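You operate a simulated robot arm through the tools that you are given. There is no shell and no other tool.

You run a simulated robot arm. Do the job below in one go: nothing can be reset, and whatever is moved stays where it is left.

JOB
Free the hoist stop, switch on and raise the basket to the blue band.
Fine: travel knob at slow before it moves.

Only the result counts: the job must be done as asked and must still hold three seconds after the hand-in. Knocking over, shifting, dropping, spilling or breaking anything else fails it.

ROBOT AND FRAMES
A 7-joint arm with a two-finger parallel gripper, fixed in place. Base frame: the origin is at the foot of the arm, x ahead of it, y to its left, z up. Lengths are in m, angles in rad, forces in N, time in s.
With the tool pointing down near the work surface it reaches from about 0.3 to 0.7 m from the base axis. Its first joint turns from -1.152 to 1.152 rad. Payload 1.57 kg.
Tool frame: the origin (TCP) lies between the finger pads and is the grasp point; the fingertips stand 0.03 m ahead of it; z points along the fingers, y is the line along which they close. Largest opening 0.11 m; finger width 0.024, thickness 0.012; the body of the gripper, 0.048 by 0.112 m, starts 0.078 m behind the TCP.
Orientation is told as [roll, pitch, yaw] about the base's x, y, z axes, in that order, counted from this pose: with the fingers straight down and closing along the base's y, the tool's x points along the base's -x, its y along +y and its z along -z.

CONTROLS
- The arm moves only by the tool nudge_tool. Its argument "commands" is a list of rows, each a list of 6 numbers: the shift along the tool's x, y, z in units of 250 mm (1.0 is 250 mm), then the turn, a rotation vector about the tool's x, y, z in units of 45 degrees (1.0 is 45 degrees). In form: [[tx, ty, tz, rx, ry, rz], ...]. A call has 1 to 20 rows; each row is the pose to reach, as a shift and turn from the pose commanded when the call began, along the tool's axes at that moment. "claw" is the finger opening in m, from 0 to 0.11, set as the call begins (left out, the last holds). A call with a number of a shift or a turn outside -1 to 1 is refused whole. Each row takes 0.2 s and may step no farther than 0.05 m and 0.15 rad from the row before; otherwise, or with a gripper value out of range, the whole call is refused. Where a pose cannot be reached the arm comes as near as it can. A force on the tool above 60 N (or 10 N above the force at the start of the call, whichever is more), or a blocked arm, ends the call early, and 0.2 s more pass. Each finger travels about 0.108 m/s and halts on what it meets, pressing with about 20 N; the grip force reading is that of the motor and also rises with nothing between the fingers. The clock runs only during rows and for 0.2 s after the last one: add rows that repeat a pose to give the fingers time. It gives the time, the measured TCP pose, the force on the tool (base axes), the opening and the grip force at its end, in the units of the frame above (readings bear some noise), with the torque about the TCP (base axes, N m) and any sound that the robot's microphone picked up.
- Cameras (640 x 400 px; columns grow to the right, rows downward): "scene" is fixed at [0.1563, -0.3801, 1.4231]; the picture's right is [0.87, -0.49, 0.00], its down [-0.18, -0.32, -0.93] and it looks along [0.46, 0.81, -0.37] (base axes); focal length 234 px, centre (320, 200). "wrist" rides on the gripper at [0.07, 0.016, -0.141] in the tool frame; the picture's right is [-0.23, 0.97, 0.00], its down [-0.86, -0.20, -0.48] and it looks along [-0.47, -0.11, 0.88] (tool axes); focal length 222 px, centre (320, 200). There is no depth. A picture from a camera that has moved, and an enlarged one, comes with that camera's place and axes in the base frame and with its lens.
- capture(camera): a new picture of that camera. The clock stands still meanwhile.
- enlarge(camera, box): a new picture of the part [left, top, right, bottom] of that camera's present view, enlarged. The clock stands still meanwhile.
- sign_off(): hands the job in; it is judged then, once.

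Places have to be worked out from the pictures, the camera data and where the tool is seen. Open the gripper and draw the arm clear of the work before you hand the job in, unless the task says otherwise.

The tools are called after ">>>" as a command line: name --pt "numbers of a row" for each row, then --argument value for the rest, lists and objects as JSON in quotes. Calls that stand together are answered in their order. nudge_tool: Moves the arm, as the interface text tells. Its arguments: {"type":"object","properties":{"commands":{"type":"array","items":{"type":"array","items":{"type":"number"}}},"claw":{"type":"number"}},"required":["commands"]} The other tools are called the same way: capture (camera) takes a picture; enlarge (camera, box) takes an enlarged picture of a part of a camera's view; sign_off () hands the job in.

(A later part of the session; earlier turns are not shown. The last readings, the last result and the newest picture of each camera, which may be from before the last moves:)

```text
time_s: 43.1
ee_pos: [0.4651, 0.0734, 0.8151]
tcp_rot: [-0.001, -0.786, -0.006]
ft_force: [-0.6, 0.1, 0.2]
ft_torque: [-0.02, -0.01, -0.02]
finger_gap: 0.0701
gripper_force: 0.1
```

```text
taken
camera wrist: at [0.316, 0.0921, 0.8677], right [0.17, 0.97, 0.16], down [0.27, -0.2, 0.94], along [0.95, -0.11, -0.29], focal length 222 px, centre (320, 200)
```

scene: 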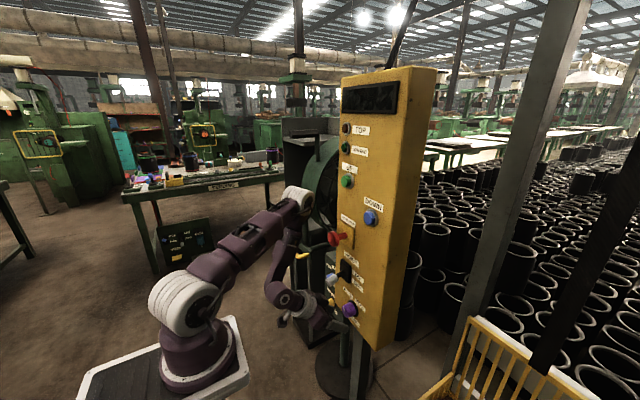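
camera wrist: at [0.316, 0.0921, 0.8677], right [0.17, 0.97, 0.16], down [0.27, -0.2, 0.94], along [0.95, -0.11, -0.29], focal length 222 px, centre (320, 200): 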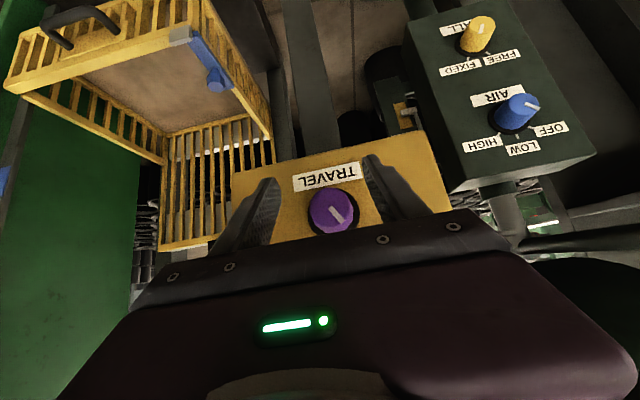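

SLOW is confirmed from the wrist view too. I'll open fully and slide left beneath the lever to (0.465, 0.119, 0.835).

>>> nudge_tool --pt "-0.02 0.06 -0.02 0 0 0" --pt "-0.04 0.12 -0.04 0 0 0" --pt "-0.057 0.182 -0.057 0 0 0" --pt "-0.057 0.182 -0.057 0 0 0" --claw 0.11

>>> capture --camera "scene"

>>> capture --camera "wrist"

```text
time_s: 44.1
ee_pos: [0.4646, 0.1196, 0.8348]
tcp_rot: [-0.003, -0.786, -0.004]
ft_force: [-0.9, 0.3, -0.6]
ft_torque: [0.01, -0.02, -0.03]
finger_gap: 0.1101
gripper_force: 0.0
```

```text
taken
```

scene: 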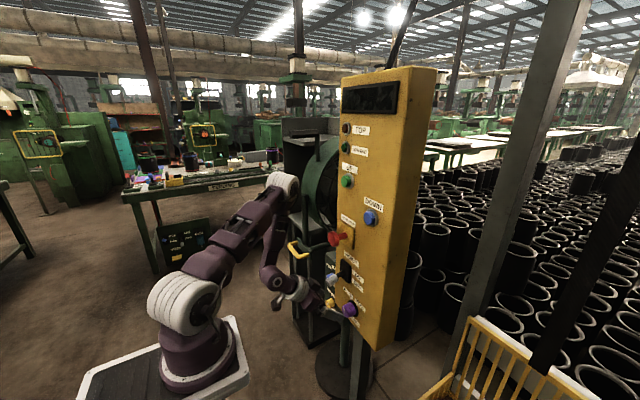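

```text
taken
camera wrist: at [0.3161, 0.1376, 0.8877], right [0.17, 0.97, 0.16], down [0.27, -0.2, 0.94], along [0.95, -0.12, -0.29], focal length 222 px, centre (320, 200)
```

wrist: 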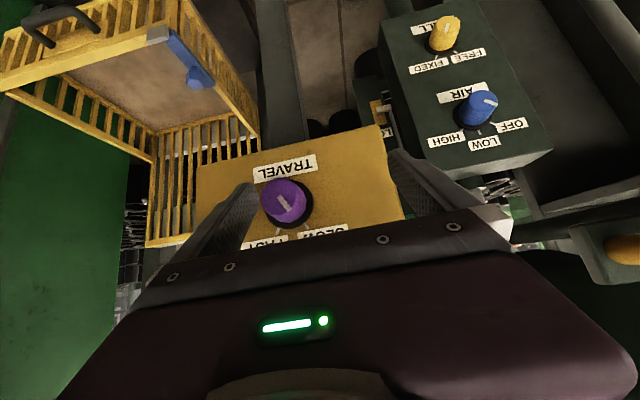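

I'll rise so the handle passes between the fingers to the grasp point (0.489, 0.1196, 0.917).

>>> nudge_tool --pt "-0.064 0 -0.049 0 0 0" --pt "-0.128 0 -0.098 0 0 0" --pt "-0.215 0 -0.13 0 0 0" --pt "-0.3 0 -0.163 0 0 0" --pt "-0.3 0 -0.163 0 0 0"

>>> capture --camera "scene"

>>> capture --camera "wrist"

```text
time_s: 45.3
ee_pos: [0.4914, 0.1202, 0.917]
tcp_rot: [-0.003, -0.785, -0.003]
ft_force: [0.2, 0.8, -0.7]
ft_torque: [0.01, 0.02, 0.01]
finger_gap: 0.11
gripper_force: 0.0
```

```text
taken
```

scene: 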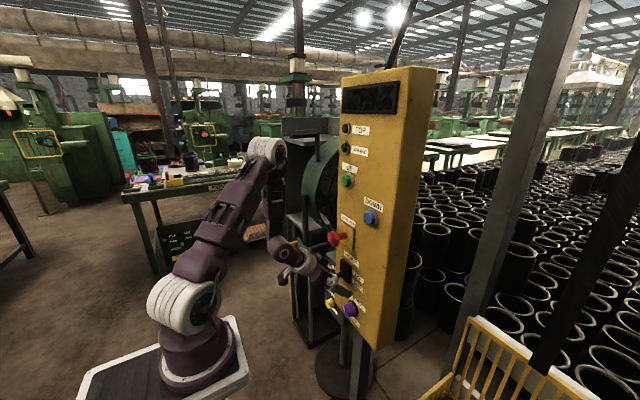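

```text
taken
camera wrist: at [0.3421, 0.138, 0.9693], right [0.17, 0.97, 0.16], down [0.27, -0.2, 0.94], along [0.95, -0.12, -0.29], focal length 222 px, centre (320, 200)
```

wrist: 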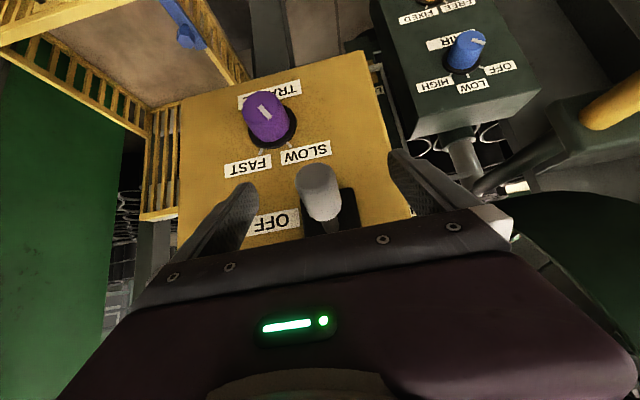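

The handle is between the fingers again and the knob pointer is at SLOW. I'll close and then swing the lever up to ON along the arc that worked before.

>>> nudge_tool --pt "0 0 0 0 0 0" --pt "0 0 0 0 0 0" --pt "0 0 0 0 0 0" --claw 0.0

>>> nudge_tool --pt "-0.018 0 -0.03 0 0 0" --pt "-0.042 0 -0.059 0 0 0" --pt "-0.071 0 -0.084 0 0 0" --pt "-0.104 0 -0.102 0 0 0" --pt "-0.129 0 -0.112 0 0 0" --pt "-0.129 0 -0.112 0 0 0"

>>> capture --camera "scene"

```text
time_s: 46.1
ee_pos: [0.4907, 0.1201, 0.9175]
tcp_rot: [-0.003, -0.785, -0.005]
ft_force: [0.8, 3.9, 0.7]
ft_torque: [-0.14, 0.11, 0.03]
finger_gap: 0.0264
gripper_force: 37.0
```

```text
time_s: 47.5
ee_pos: [0.4918, 0.1201, 0.959]
tcp_rot: [-0.002, -0.78, -0.003]
ft_force: [-12.5, 8.9, -15.4]
ft_torque: [0.04, 0.86, 0.13]
finger_gap: 0.0262
gripper_force: 37.2
heard: click
```

```text
taken
```

scene: 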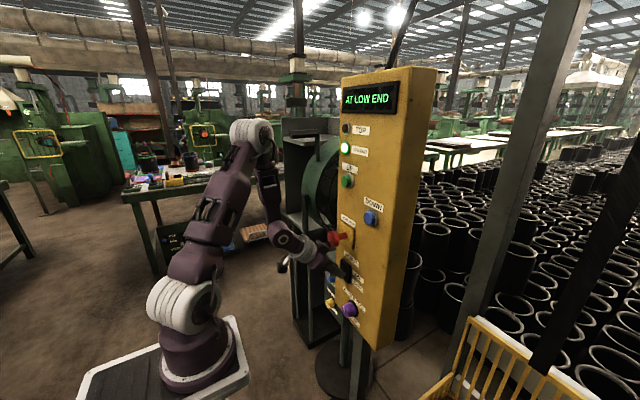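

It clicked, and the display shows "AT LOW END" again. I'll release and back off the same way as before.

>>> nudge_tool --pt "0 0 0 0 0 0" --pt "0 0 0 0 0 0" --pt "0 0 0 0 0 0" --pt "0 0 -0.1 0 0 0" --pt "0 0 -0.2 0 0 0" --pt "0 0 -0.28 0 0 0" --pt "0 0 -0.28 0 0 0" --claw 0.11

>>> enlarge --camera "scene" --box '[300, 60, 460, 330]'

>>> capture --camera "wrist"

```text
time_s: 49.1
ee_pos: [0.4421, 0.1201, 1.01]
tcp_rot: [-0.004, -0.784, -0.004]
ft_force: [0.2, 0.2, 0.1]
ft_torque: [0.01, 0.01, 0.0]
finger_gap: 0.1099
gripper_force: 0.1
```

```text
1.48 times, centred on (380, 195) of scene
camera zoom: at [0.1563, -0.3801, 1.4231], right [0.87, -0.49, 0.0], down [-0.18, -0.32, -0.93], along [0.46, 0.81, -0.37], focal length 346 px, centre (231, 207)
```

zoom: 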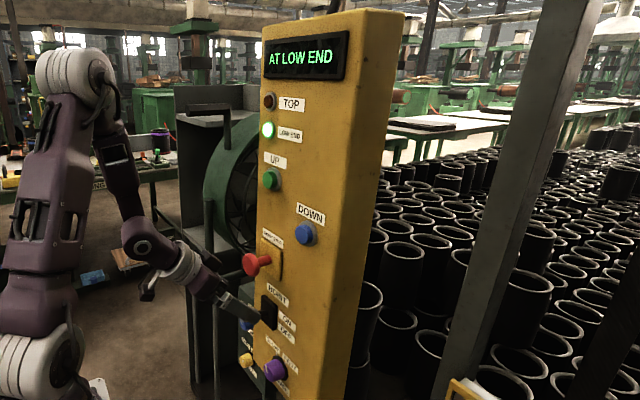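

```text
taken
camera wrist: at [0.2934, 0.1383, 1.0619], right [0.17, 0.97, 0.16], down [0.27, -0.2, 0.94], along [0.95, -0.12, -0.29], focal length 222 px, centre (320, 200)
```

wrist: 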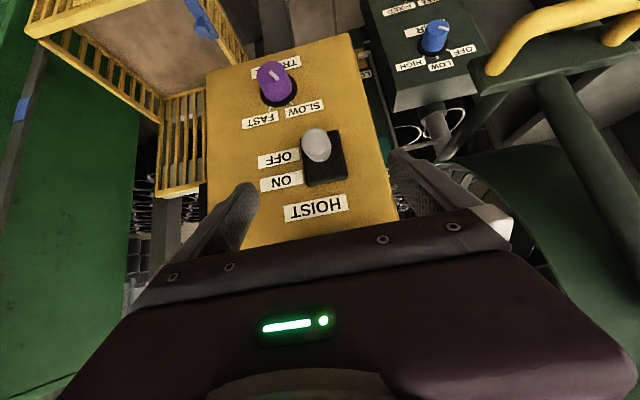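

Power stays on and the arm is clear. I'll rise straight up beside the mushroom to z≈1.25, well short of the panel, closing the fingers on the way.

>>> nudge_tool --pt "-0.12 0 -0.12 0 0 0" --pt "-0.24 0.01 -0.24 0 0 0" --pt "-0.36 0.02 -0.36 0 0 0" --pt "-0.48 0.03 -0.48 0 0 0" --pt "-0.6 0.04 -0.6 0 0 0" --pt "-0.68 0.04 -0.68 0 0 0" --pt "-0.68 0.04 -0.68 0 0 0" --claw 0.0

>>> capture --camera "scene"

>>> capture --camera "wrist"

```text
time_s: 50.7
ee_pos: [0.4396, 0.1304, 1.2488]
tcp_rot: [-0.005, -0.785, -0.005]
ft_force: [-0.3, -1.0, 0.5]
ft_torque: [0.01, 0.0, -0.02]
finger_gap: 0.0001
gripper_force: 19.9
```

```text
taken
```

scene: 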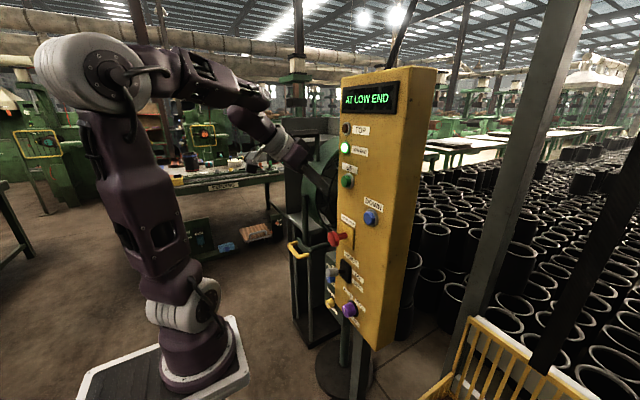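

```text
taken
camera wrist: at [0.2913, 0.148, 1.3011], right [0.17, 0.97, 0.16], down [0.27, -0.2, 0.94], along [0.95, -0.12, -0.29], focal length 222 px, centre (320, 200)
```

wrist: 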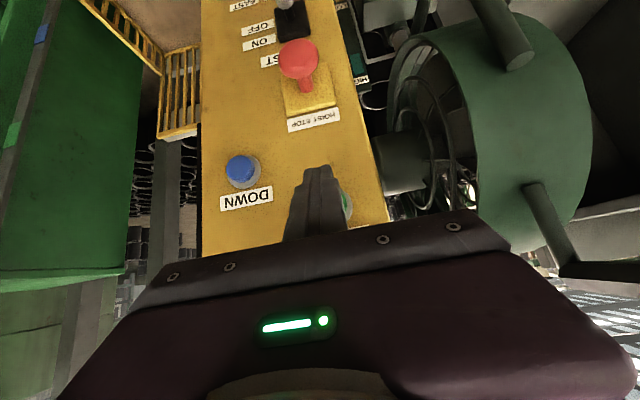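

I'll yaw the tool 20° right and pitch slightly steeper, so the camera can see the band and basket while I press UP.

>>> nudge_tool --pt "0 0 0 0.08 0.028 0.08" --pt "0 0 0 0.16 0.056 0.16" --pt "0 0 0 0.24 0.084 0.24" --pt "0 0 0 0.314 0.111 0.314" --pt "0 0 0 0.314 0.111 0.314"

>>> capture --camera "wrist"

>>> enlarge --camera "scene" --box '[290, 140, 418, 220]'

```text
time_s: 51.9
ee_pos: [0.4422, 0.1298, 1.2497]
tcp_rot: [-0.022, -0.699, -0.342]
ft_force: [0.4, -0.2, -0.4]
ft_torque: [-0.02, 0.01, -0.02]
finger_gap: 0.0003
gripper_force: 19.7
```

```text
taken
camera wrist: at [0.3133, 0.1981, 1.3136], right [0.5, 0.85, 0.13], down [0.26, -0.29, 0.92], along [0.82, -0.43, -0.37], focal length 222 px, centre (320, 200)
```

wrist: 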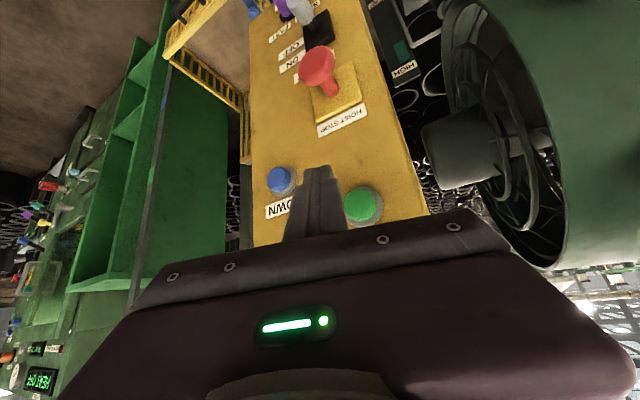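

```text
5.00 times, centred on (354, 180) of scene
camera zoom: at [0.1563, -0.3801, 1.4231], right [0.87, -0.49, 0.0], down [-0.18, -0.32, -0.93], along [0.46, 0.81, -0.37], focal length 1168 px, centre (150, 300)
```

zoom: 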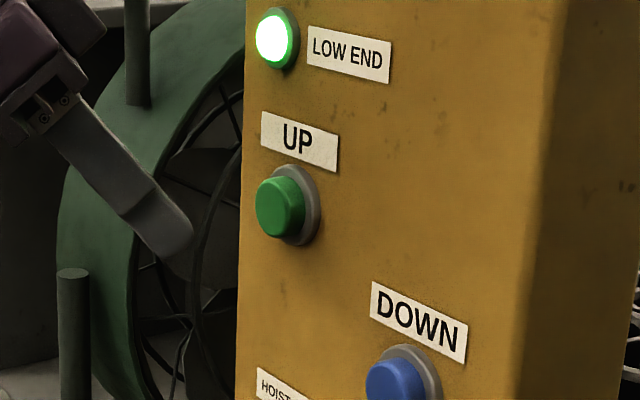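

The UP cap is at about (0.531, 0.134, 1.231). I'll move the closed fingertips to just short of it.

>>> nudge_tool --pt "-0.056 0.033 0.057 0 0 0" --pt "-0.112 0.066 0.114 0 0 0" --pt "-0.112 0.066 0.114 0 0 0"

>>> capture --camera "wrist"

>>> enlarge --camera "scene" --box '[320, 155, 384, 195]'

>>> enlarge --camera "wrist" --box '[100, 0, 260, 200]'

```text
time_s: 52.7
ee_pos: [0.4855, 0.1312, 1.2468]
tcp_rot: [-0.023, -0.7, -0.341]
ft_force: [0.0, 0.0, 0.0]
ft_torque: [0.03, -0.01, 0.01]
finger_gap: 0.0
gripper_force: 19.9
```

```text
taken
camera wrist: at [0.3575, 0.1999, 1.3106], right [0.5, 0.86, 0.13], down [0.26, -0.29, 0.92], along [0.82, -0.43, -0.37], focal length 222 px, centre (320, 200)
```

wrist: 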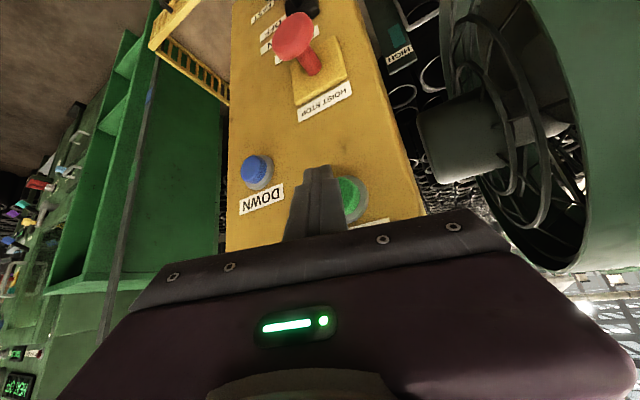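

```text
10.00 times, centred on (352, 175) of scene
camera zoom: at [0.1563, -0.3801, 1.4231], right [0.87, -0.49, 0.0], down [-0.18, -0.32, -0.93], along [0.46, 0.81, -0.37], focal length 2337 px, centre (0, 450)
```

zoom: 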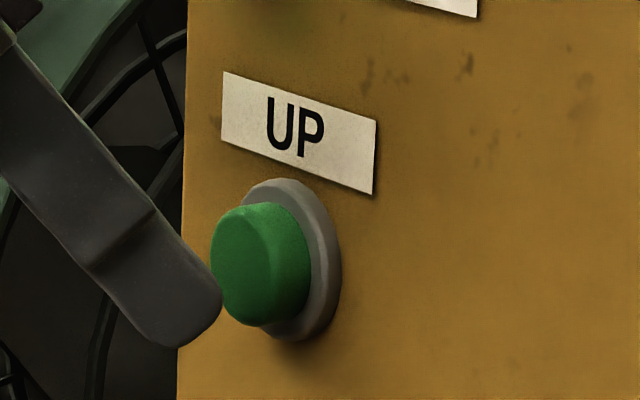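

```text
2.00 times, centred on (180, 100) of wrist
camera zoom: at [0.3575, 0.1999, 1.3106], right [0.5, 0.86, 0.13], down [0.26, -0.29, 0.92], along [0.82, -0.43, -0.37], focal length 444 px, centre (600, 400)
```

zoom: 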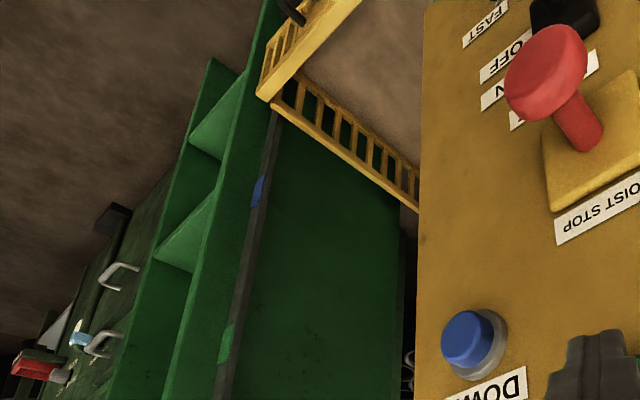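

The fingertip sits about 8 mm low relative to the button centre. I'll raise it 8 mm and move 10 mm toward the button, watching for contact.

>>> nudge_tool --pt "-0.021 0 -0.0245 0 0 0" --pt "-0.049 0.0137 0 0 0 0"

>>> capture --camera "scene"

>>> enlarge --camera "scene" --box '[320, 155, 384, 195]'

```text
time_s: 53.3
ee_pos: [0.4958, 0.1337, 1.2518]
tcp_rot: [-0.024, -0.699, -0.342]
ft_force: [-2.5, 0.0, 0.0]
ft_torque: [-0.03, 0.06, 0.02]
finger_gap: 0.0
gripper_force: 19.7
heard: click
```

```text
taken
```

scene: 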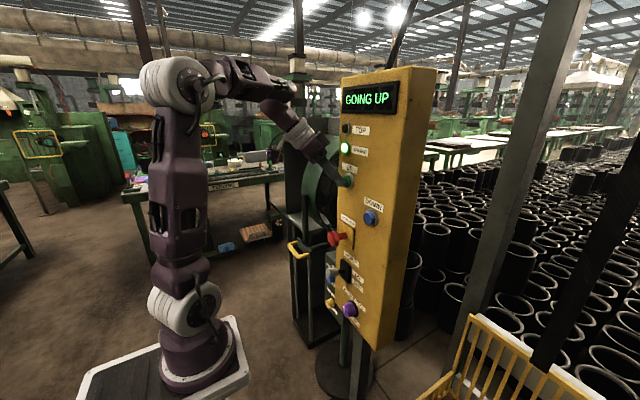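

```text
10.00 times, centred on (352, 175) of scene
camera zoom: at [0.1562, -0.3801, 1.4231], right [0.87, -0.49, 0.0], down [-0.18, -0.32, -0.93], along [0.46, 0.81, -0.37], focal length 2337 px, centre (0, 450)
```

zoom: 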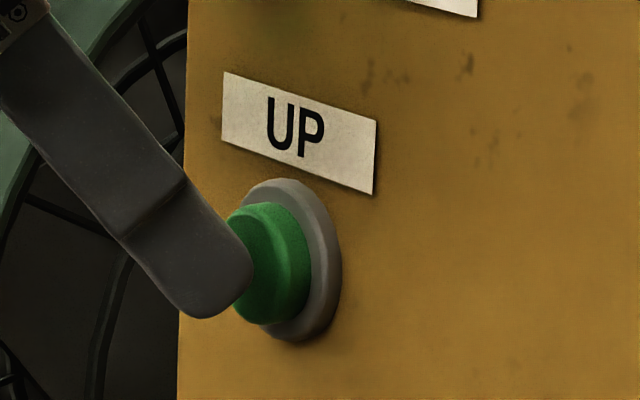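

The display says "GOING UP". I'll hold briefly to measure the speed.

>>> nudge_tool --pt "0 0 0 0 0 0"

>>> enlarge --camera "wrist" --box '[100, 0, 260, 100]'

>>> enlarge --camera "scene" --box '[320, 60, 640, 400]'

```text
time_s: 53.7
ee_pos: [0.4947, 0.1322, 1.2525]
tcp_rot: [-0.022, -0.7, -0.34]
ft_force: [-2.5, 0.0, -0.1]
ft_torque: [-0.01, 0.06, 0.01]
finger_gap: 0.0
gripper_force: 20.7
```

```text
4.00 times, centred on (180, 50) of wrist
camera zoom: at [0.367, 0.1996, 1.3176], right [0.5, 0.85, 0.13], down [0.26, -0.29, 0.92], along [0.82, -0.43, -0.37], focal length 888 px, centre (880, 800)
```

zoom: 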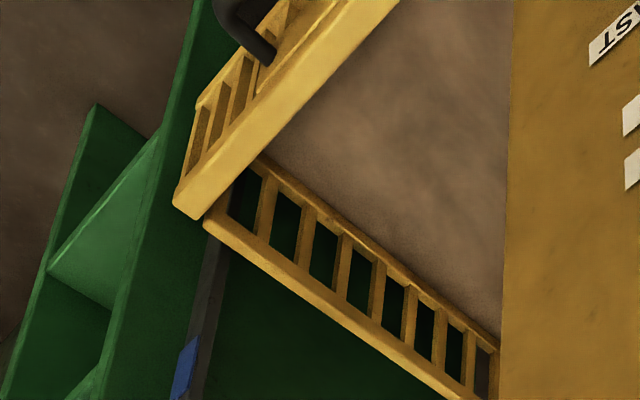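

```text
1.18 times, centred on (480, 230) of scene
camera zoom: at [0.1562, -0.3801, 1.4231], right [0.87, -0.49, 0.0], down [-0.18, -0.32, -0.93], along [0.46, 0.81, -0.37], focal length 275 px, centre (132, 165)
```

zoom: 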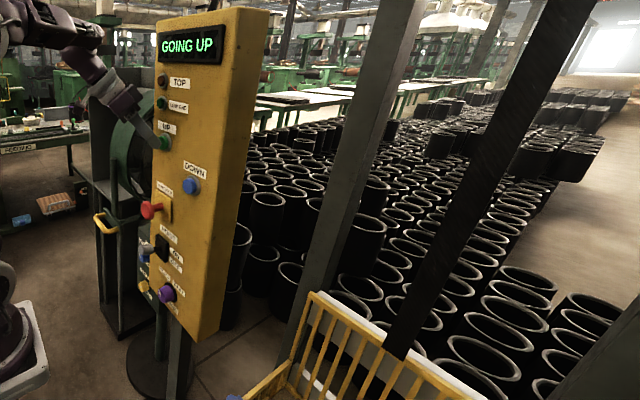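

The basket has risen roughly 0.03 m. I'll zoom on the corner near the post for any pointer before continuing.

>>> enlarge --camera "wrist" --box '[130, 30, 194, 110]'

>>> enlarge --camera "wrist" --box '[130, 0, 258, 80]'

>>> enlarge --camera "scene" --box '[420, 300, 580, 400]'

```text
5.00 times, centred on (162, 70) of wrist
camera zoom: at [0.367, 0.1996, 1.3176], right [0.5, 0.85, 0.13], down [0.26, -0.29, 0.92], along [0.82, -0.43, -0.37], focal length 1111 px, centre (1110, 850)
```

zoom: 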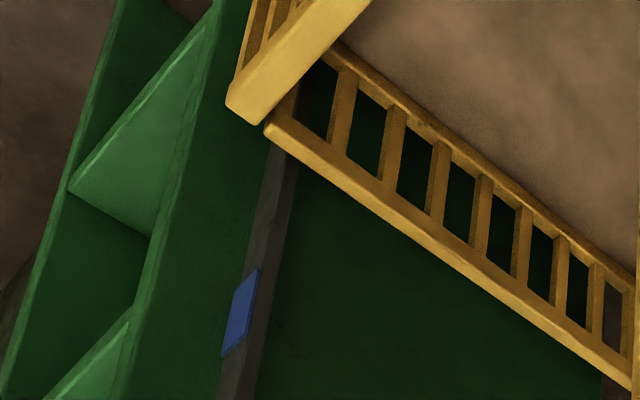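

```text
5.00 times, centred on (194, 40) of wrist
camera zoom: at [0.367, 0.1996, 1.3176], right [0.5, 0.85, 0.13], down [0.26, -0.29, 0.92], along [0.82, -0.43, -0.37], focal length 1111 px, centre (950, 1000)
```

zoom: 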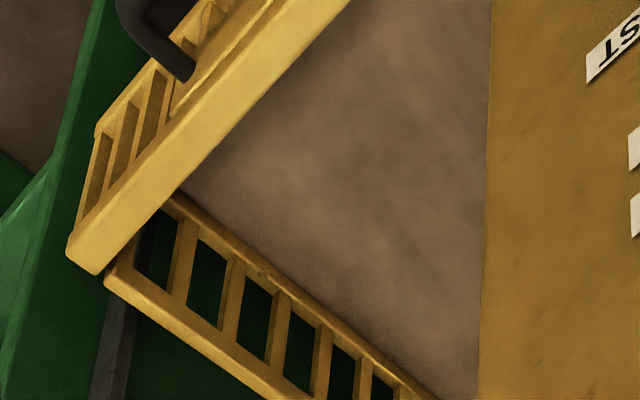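

```text
4.00 times, centred on (500, 350) of scene
camera zoom: at [0.1562, -0.3801, 1.4231], right [0.87, -0.49, 0.0], down [-0.18, -0.32, -0.93], along [0.46, 0.81, -0.37], focal length 935 px, centre (-400, -400)
```

zoom: 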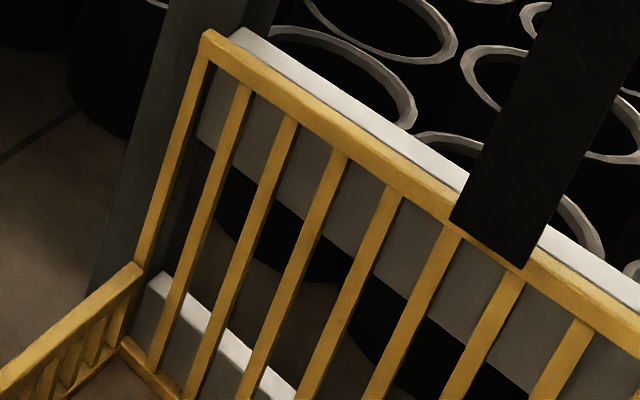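

There's no pointer; the side rail's top beside the post is the natural reference. I'll keep holding UP for another second and measure.

>>> nudge_tool --pt "0 0 0 0 0 0" --pt "0 0 0 0 0 0" --pt "0 0 0 0 0 0" --pt "0 0 0 0 0 0"

>>> enlarge --camera "wrist" --box '[130, 30, 194, 110]'

>>> enlarge --camera "scene" --box '[420, 300, 580, 400]'

```text
time_s: 54.7
ee_pos: [0.4955, 0.1315, 1.2532]
tcp_rot: [-0.022, -0.7, -0.34]
ft_force: [-0.9, 0.8, -0.3]
ft_torque: [0.0, 0.04, 0.04]
finger_gap: 0.0
gripper_force: 20.6
```

```text
5.00 times, centred on (162, 70) of wrist
camera zoom: at [0.3669, 0.1996, 1.3176], right [0.5, 0.86, 0.13], down [0.26, -0.29, 0.92], along [0.82, -0.43, -0.37], focal length 1111 px, centre (1110, 850)
```

zoom: 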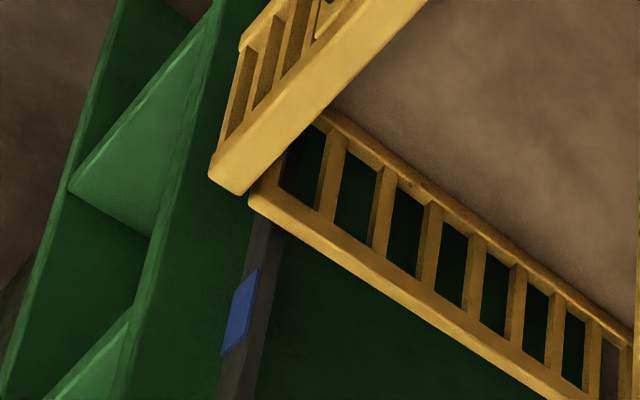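

```text
4.00 times, centred on (500, 350) of scene
camera zoom: at [0.1562, -0.3801, 1.4231], right [0.87, -0.49, 0.0], down [-0.18, -0.32, -0.93], along [0.46, 0.81, -0.37], focal length 935 px, centre (-400, -400)
```

zoom: 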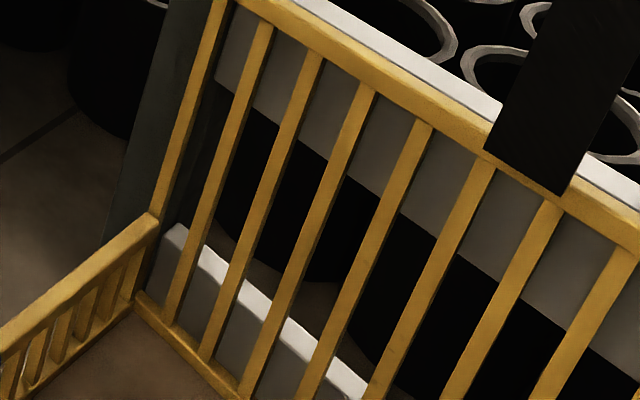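

The basket rises at about 0.075 m/s and its top corner is now near z≈0.568. I'll hold 0.2 s more and then release by backing off 20 mm, stopping slightly low so I can measure.

>>> nudge_tool --pt "0 0 0 0 0 0" --pt "0.0576 -0.0274 -0.0484 0 0 0" --pt "0.0576 -0.0274 -0.0484 0 0 0"

>>> enlarge --camera "wrist" --box '[130, 30, 194, 110]'

>>> capture --camera "scene"

```text
time_s: 55.5
ee_pos: [0.4766, 0.1318, 1.2537]
tcp_rot: [-0.022, -0.7, -0.342]
ft_force: [-0.1, -0.1, -0.3]
ft_torque: [-0.03, 0.03, 0.02]
finger_gap: 0.0001
gripper_force: 20.3
```

```text
5.00 times, centred on (162, 70) of wrist
camera zoom: at [0.3469, 0.1994, 1.3179], right [0.5, 0.86, 0.13], down [0.26, -0.29, 0.92], along [0.83, -0.43, -0.37], focal length 1111 px, centre (1110, 850)
```

zoom: 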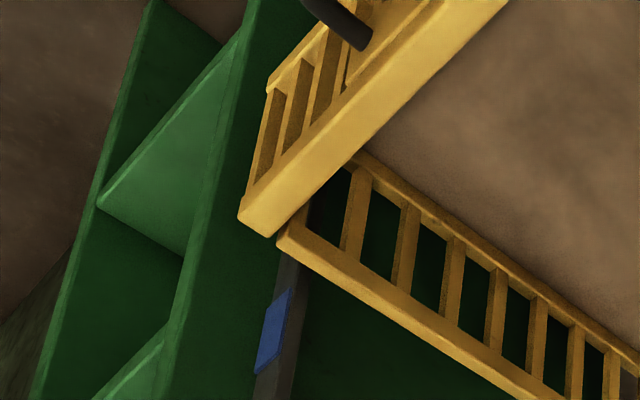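

```text
taken
```

scene: 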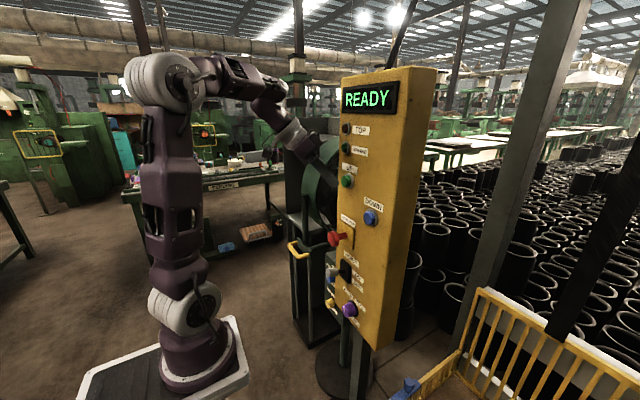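

The hoist reads READY with the rail top about 3 cm below the band centre by my estimate. To remove the parallax I'll look from a lower viewpoint on the right: first back off and swing across in front of the panel.

>>> nudge_tool --pt "0.1 -0.06 -0.08 0 0 0" --pt "0.09 -0.2 -0.03 0 0 0" --pt "0.08 -0.36 0.03 0 0 0" --pt "0.065 -0.52 0.09 0 0 0" --pt "0.05 -0.68 0.15 0 0 0" --pt "0.04 -0.82 0.21 0 0 0" --pt "0.03 -0.935 0.257 0 0 0" --pt "0.03 -0.935 0.257 0 0 0"

>>> capture --camera "wrist"

>>> capture --camera "scene"

```text
time_s: 57.3
ee_pos: [0.4278, -0.1, 1.204]
tcp_rot: [-0.023, -0.7, -0.338]
ft_force: [0.1, -0.2, 0.3]
ft_torque: [-0.02, 0.0, -0.04]
finger_gap: 0.0
gripper_force: 20.2
```

```text
taken
camera wrist: at [0.2999, -0.032, 1.2687], right [0.5, 0.86, 0.13], down [0.26, -0.29, 0.92], along [0.83, -0.43, -0.37], focal length 222 px, centre (320, 200)
```

wrist: 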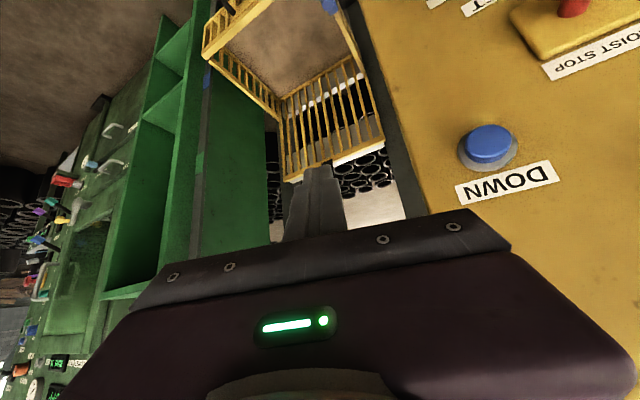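

```text
taken
```

scene: 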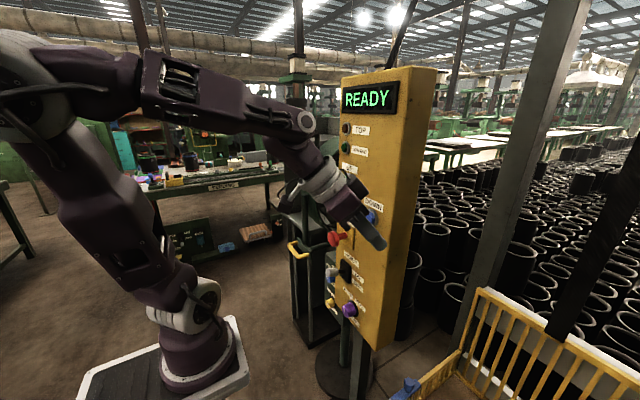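

I'll zoom here as a second sight line on the rail and band.

>>> enlarge --camera "wrist" --box '[180, 20, 276, 80]'

>>> enlarge --camera "wrist" --box '[180, 60, 308, 140]'

```text
6.67 times, centred on (228, 50) of wrist
camera zoom: at [0.2999, -0.032, 1.2687], right [0.5, 0.86, 0.13], down [0.26, -0.29, 0.92], along [0.83, -0.43, -0.37], focal length 1481 px, centre (933, 1200)
```

zoom: 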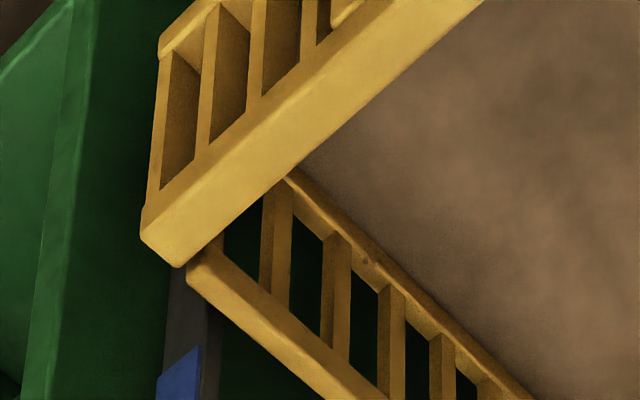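

```text
5.00 times, centred on (244, 100) of wrist
camera zoom: at [0.2999, -0.032, 1.2687], right [0.5, 0.86, 0.13], down [0.26, -0.29, 0.92], along [0.83, -0.43, -0.37], focal length 1111 px, centre (700, 700)
```

zoom: 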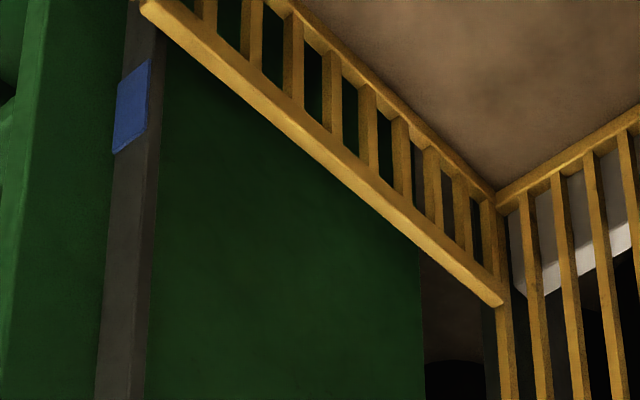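

Triangulating the static basket puts the rail's top front corner at (0.586, -0.50, 0.575) and the band centre at (0.604, -0.531, 0.621), with the band spanning about 0.597–0.645. I'll move further right and lower for a flatter view and to check for any index on the basket's outer side.

>>> nudge_tool --pt "0.034 -0.119 0.102 0 0 0" --pt "0.069 -0.238 0.204 0 0 0" --pt "0.103 -0.357 0.305 0 0 0" --pt "0.138 -0.476 0.407 0 0 0" --pt "0.172 -0.595 0.509 0 0 0" --pt "0.207 -0.713 0.61 0 0 0" --pt "0.241 -0.832 0.712 0 0 0" --pt "0.276 -0.951 0.814 0 0 0" --pt "0.276 -0.951 0.814 0 0 0"

>>> capture --camera "wrist"

>>> capture --camera "scene"

```text
time_s: 59.3
ee_pos: [0.3749, -0.3369, 1.03]
tcp_rot: [-0.021, -0.701, -0.34]
ft_force: [-0.1, 0.6, 0.0]
ft_torque: [-0.01, 0.02, -0.02]
finger_gap: 0.0
gripper_force: 19.7
out of reach, approached as far as the arm can: row 4, 5, 6, 7, 8, 9
```

```text
taken
camera wrist: at [0.2463, -0.2692, 1.0938], right [0.5, 0.86, 0.13], down [0.26, -0.29, 0.92], along [0.83, -0.43, -0.37], focal length 222 px, centre (320, 200)
```

wrist: 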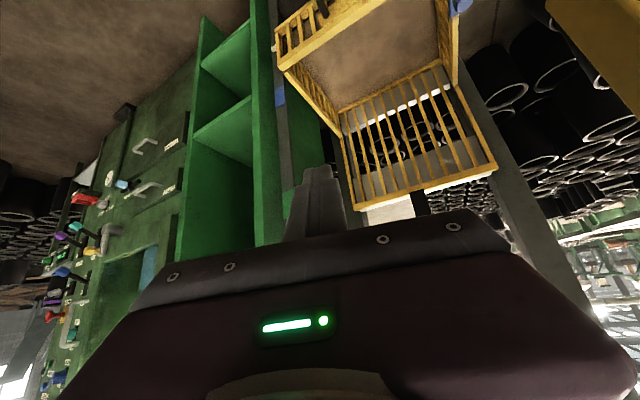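

```text
taken
```

scene: 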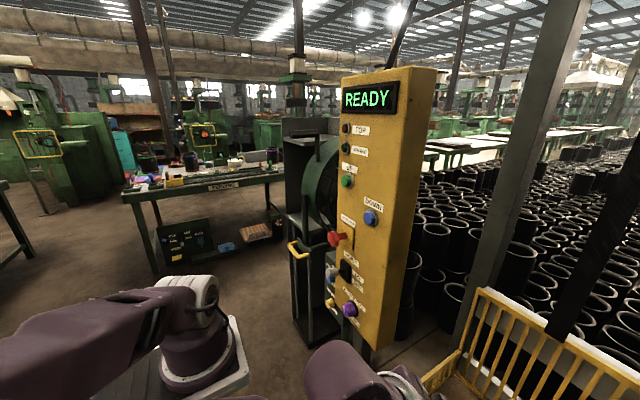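

A much flatter view of the basket and band. I'll zoom on the corner by the post.

>>> enlarge --camera "wrist" --box '[240, 20, 368, 100]'

>>> enlarge --camera "wrist" --box '[260, 0, 500, 150]'

>>> enlarge --camera "wrist" --box '[256, 50, 320, 120]'

```text
5.00 times, centred on (304, 60) of wrist
camera zoom: at [0.2463, -0.2692, 1.0938], right [0.5, 0.86, 0.13], down [0.26, -0.29, 0.92], along [0.83, -0.43, -0.37], focal length 1111 px, centre (400, 900)
```

zoom: 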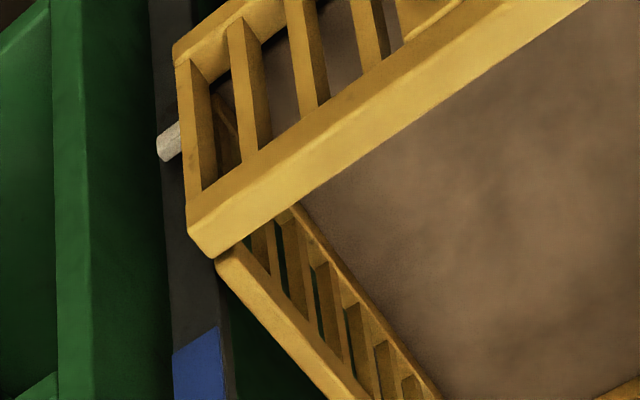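

```text
2.67 times, centred on (380, 75) of wrist
camera zoom: at [0.2463, -0.2692, 1.0938], right [0.5, 0.86, 0.13], down [0.26, -0.29, 0.92], along [0.83, -0.43, -0.37], focal length 592 px, centre (160, 533)
```

zoom: 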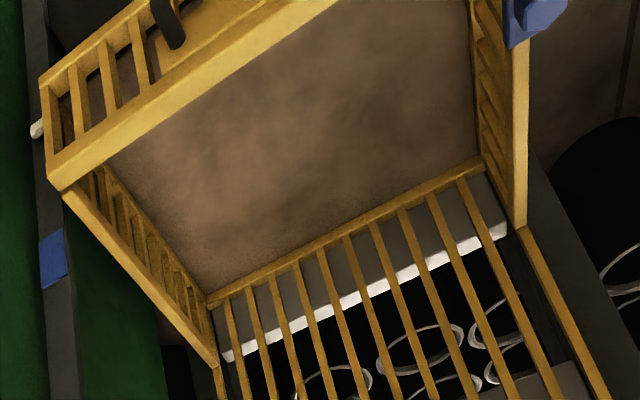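

```text
5.71 times, centred on (288, 85) of wrist
camera zoom: at [0.2463, -0.2692, 1.0938], right [0.5, 0.86, 0.13], down [0.26, -0.29, 0.92], along [0.83, -0.43, -0.37], focal length 1269 px, centre (503, 857)
```

zoom: 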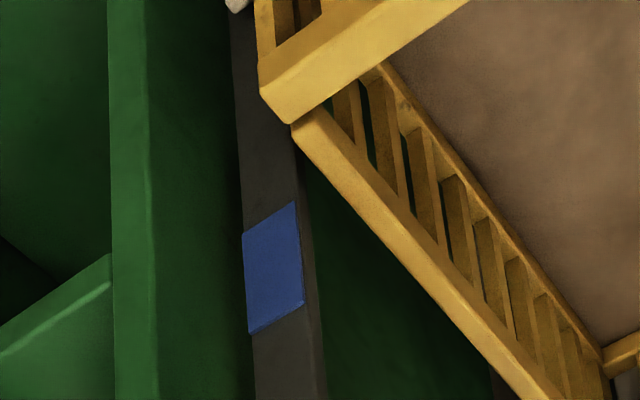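

Good thing I checked: a white pointer sticks out from the basket's lower outer side against the post. I'll zoom in on it.

>>> enlarge --camera "wrist" --box '[256, 30, 304, 60]'

>>> enlarge --camera "wrist" --box '[240, 0, 336, 60]'

```text
13.33 times, centred on (280, 45) of wrist
camera zoom: at [0.2463, -0.2692, 1.0938], right [0.5, 0.86, 0.13], down [0.26, -0.29, 0.92], along [0.83, -0.43, -0.37], focal length 2962 px, centre (853, 2267)
```

zoom: 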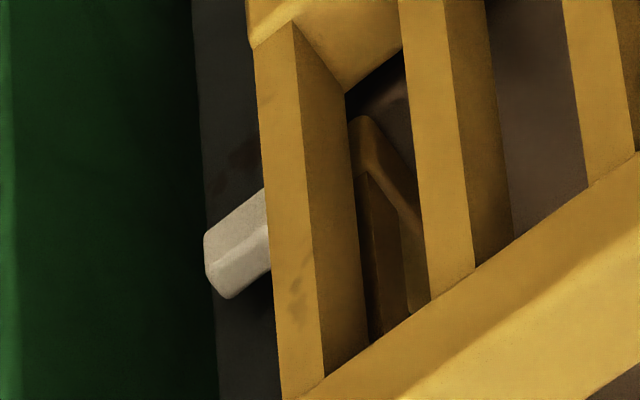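

```text
6.67 times, centred on (288, 30) of wrist
camera zoom: at [0.2463, -0.2692, 1.0938], right [0.5, 0.86, 0.13], down [0.26, -0.29, 0.92], along [0.83, -0.43, -0.37], focal length 1481 px, centre (533, 1333)
```

zoom: 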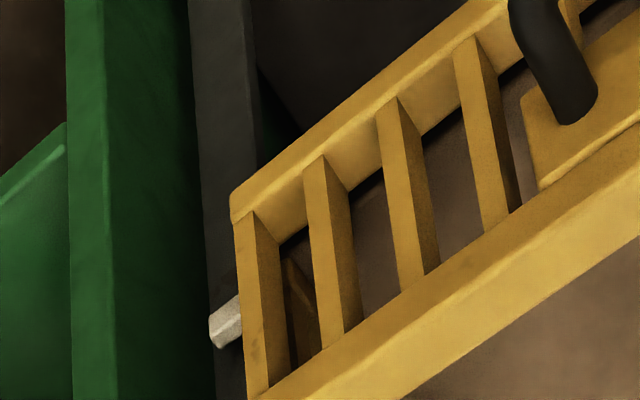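

I'll get a second sight line on this pointer by descending about 0.12 m with the same orientation.

>>> nudge_tool --pt "0.1 0 0.12 0 0 0" --pt "0.2 0 0.24 0 0 0" --pt "0.309 0 0.368 0 0 0" --pt "0.309 0 0.368 0 0 0"

>>> capture --camera "wrist"

```text
time_s: 60.0
ee_pos: [0.3551, -0.3717, 0.9928]
tcp_rot: [-0.353, -0.672, -0.116]
ft_force: [-0.6, 0.0, 0.3]
ft_torque: [0.01, -0.03, 0.03]
finger_gap: 0.0
gripper_force: 20.0
out of reach, approached as far as the arm can: row 1, 2, 3
stopped in row 3: the arm was blocked; the commanded pose is now the measured one
```

```text
taken
camera wrist: at [0.2304, -0.2912, 1.0509], right [0.49, 0.86, -0.12], down [0.34, -0.06, 0.94], along [0.8, -0.5, -0.33], focal length 222 px, centre (320, 200)
```

wrist: 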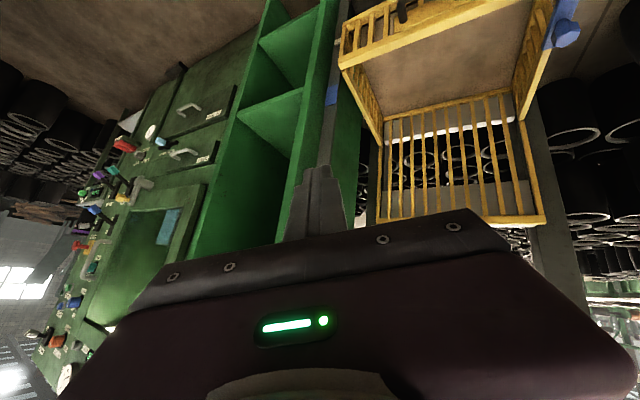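

The arm got blocked there, so I won't push further. I'll check what it touched and zoom on the pointer from this new viewpoint.

>>> enlarge --camera "wrist" --box '[300, 10, 396, 120]'

>>> enlarge --camera "wrist" --box '[316, 30, 364, 60]'

>>> capture --camera "scene"

```text
3.64 times, centred on (348, 65) of wrist
camera zoom: at [0.2304, -0.2912, 1.0509], right [0.49, 0.86, -0.12], down [0.34, -0.06, 0.94], along [0.8, -0.5, -0.33], focal length 808 px, centre (218, 691)
```

zoom: 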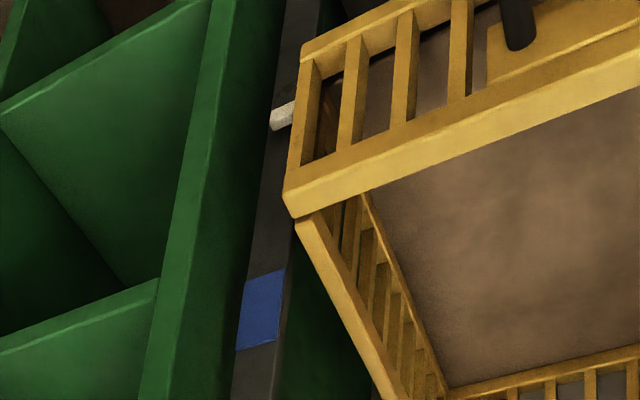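

```text
13.33 times, centred on (340, 45) of wrist
camera zoom: at [0.2304, -0.2912, 1.0509], right [0.49, 0.86, -0.12], down [0.34, -0.06, 0.94], along [0.8, -0.5, -0.33], focal length 2962 px, centre (53, 2267)
```

zoom: 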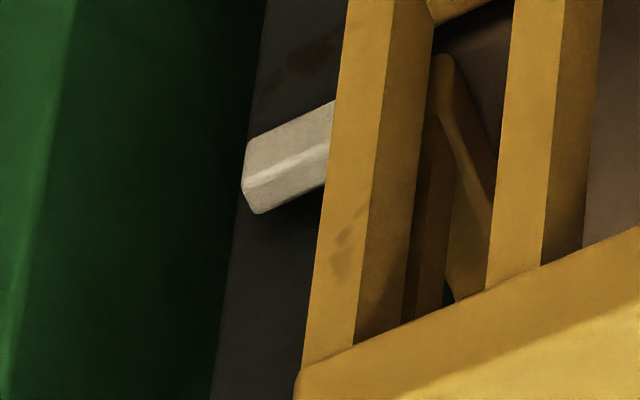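

```text
taken
```

scene: 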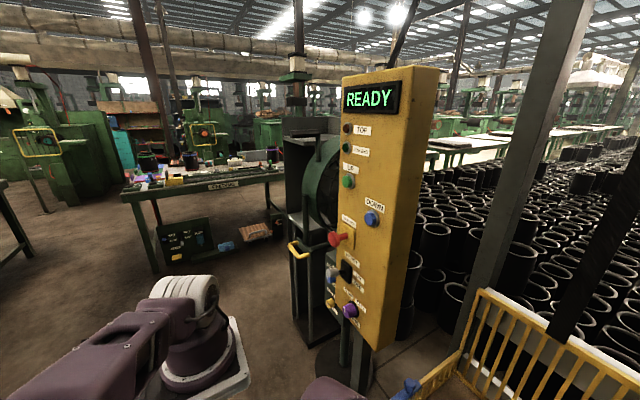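

The white pointer is about 0.16 m below the band centre (around 0.46 versus 0.62), so the basket must go up roughly 0.16 m more. I'll back out of this blocked spot, up and toward the left.

>>> nudge_tool --pt "-0.05 0.03 -0.08 0 0 0" --pt "-0.1 0.08 -0.16 0 0 0" --pt "-0.15 0.14 -0.24 0 0 0"

>>> enlarge --camera "scene" --box '[160, 100, 480, 300]'

>>> capture --camera "wrist"

```text
time_s: 60.9
ee_pos: [0.3617, -0.3225, 1.0466]
tcp_rot: [-0.334, -0.671, -0.135]
ft_force: [0.1, 0.2, -0.2]
ft_torque: [0.05, 0.02, 0.0]
finger_gap: 0.0
gripper_force: 20.5
```

```text
2.00 times, centred on (320, 200) of scene
camera zoom: at [0.1563, -0.3801, 1.4231], right [0.87, -0.49, 0.0], down [-0.18, -0.32, -0.93], along [0.46, 0.81, -0.37], focal length 467 px, centre (320, 200)
```

zoom: 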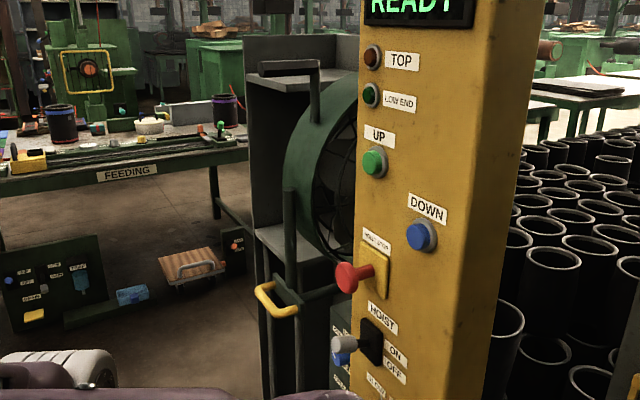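

```text
taken
camera wrist: at [0.2381, -0.2421, 1.1057], right [0.5, 0.86, -0.11], down [0.34, -0.08, 0.94], along [0.8, -0.5, -0.33], focal length 222 px, centre (320, 200)
```

wrist: 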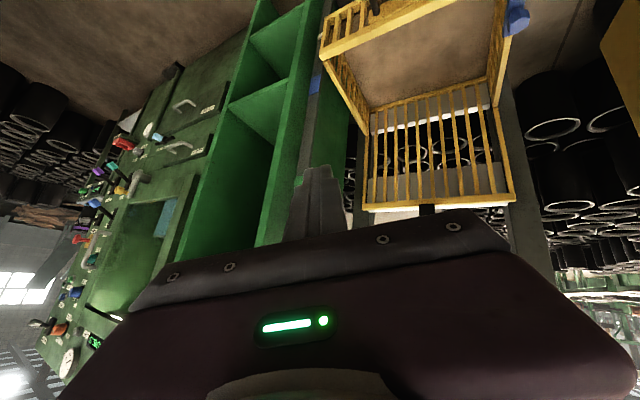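

The scene camera reads its normal pose, and the hoist still reads READY. I'll swing back to the area in front of the panel at (0.42, -0.10, 1.20), restoring the pressing orientation.

>>> nudge_tool --pt "-0.068 0.103 -0.098 -0.036 0 0.031" --pt "-0.135 0.206 -0.196 -0.072 0 0.061" --pt "-0.203 0.31 -0.294 -0.108 0.001 0.092" --pt "-0.27 0.413 -0.392 -0.144 0.002 0.122" --pt "-0.338 0.516 -0.49 -0.18 0.002 0.153" --pt "-0.405 0.62 -0.588 -0.216 0.003 0.183" --pt "-0.473 0.723 -0.686 -0.251 0.003 0.214" --pt "-0.473 0.723 -0.686 -0.251 0.003 0.214"

>>> capture --camera "scene"

```text
time_s: 62.6
ee_pos: [0.421, -0.1027, 1.2004]
tcp_rot: [-0.001, -0.694, -0.348]
ft_force: [0.5, -0.7, -0.4]
ft_torque: [-0.02, -0.03, -0.01]
finger_gap: 0.0001
gripper_force: 20.3
```

```text
taken
```

scene: 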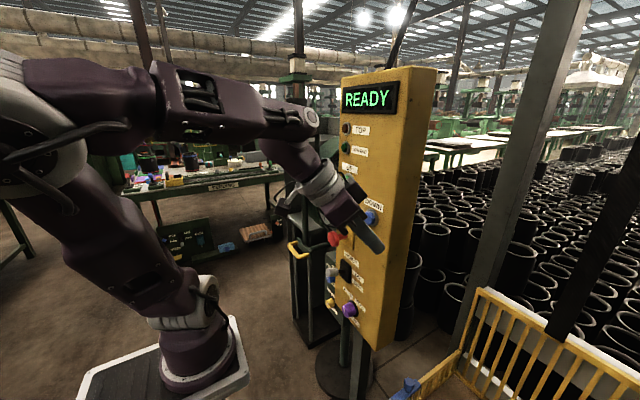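

All clear. I'll return to the pre-press point in front of UP.

>>> nudge_tool --pt "0.014 0.149 -0.058 0 0 0" --pt "0.028 0.298 -0.116 0 0 0" --pt "0.042 0.447 -0.174 0 0 0" --pt "0.055 0.597 -0.232 0 0 0" --pt "0.069 0.746 -0.29 0 0 0" --pt "0.083 0.895 -0.348 0 0 0" --pt "0.016 0.926 -0.291 0 0 0" --pt "-0.051 0.958 -0.235 0 0 0" --pt "-0.051 0.958 -0.235 0 0 0"

>>> enlarge --camera "scene" --box '[320, 155, 384, 195]'

>>> enlarge --camera "wrist" --box '[130, 30, 194, 110]'

```text
time_s: 64.7
ee_pos: [0.4772, 0.1311, 1.2533]
tcp_rot: [-0.001, -0.695, -0.348]
ft_force: [0.5, -0.9, 0.4]
ft_torque: [0.01, 0.03, 0.01]
finger_gap: 0.0
gripper_force: 20.4
```

```text
10.00 times, centred on (352, 175) of scene
camera zoom: at [0.1563, -0.3801, 1.4231], right [0.87, -0.49, 0.0], down [-0.18, -0.32, -0.93], along [0.46, 0.81, -0.37], focal length 2337 px, centre (0, 450)
```

zoom: 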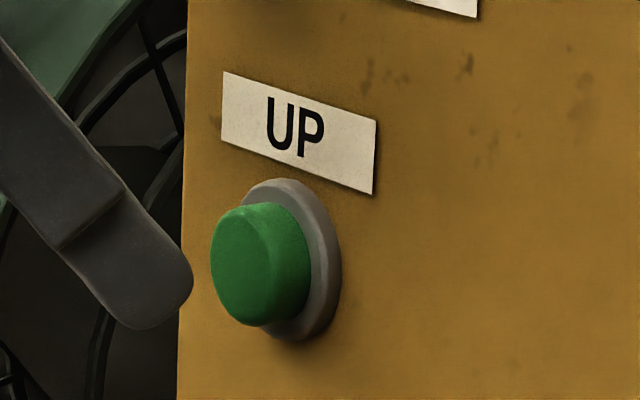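

```text
5.00 times, centred on (162, 70) of wrist
camera zoom: at [0.347, 0.1974, 1.3189], right [0.5, 0.86, 0.14], down [0.26, -0.31, 0.92], along [0.83, -0.42, -0.38], focal length 1111 px, centre (1110, 850)
```

zoom: 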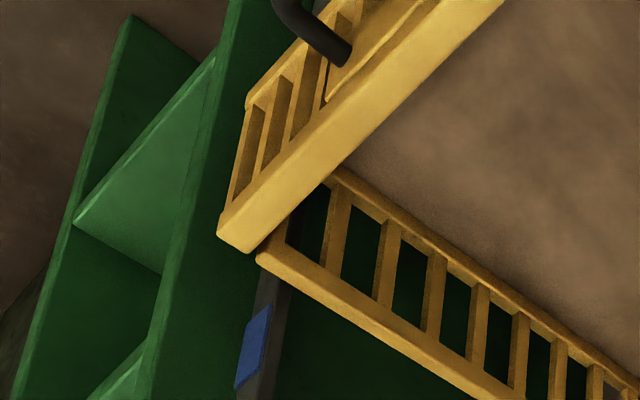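

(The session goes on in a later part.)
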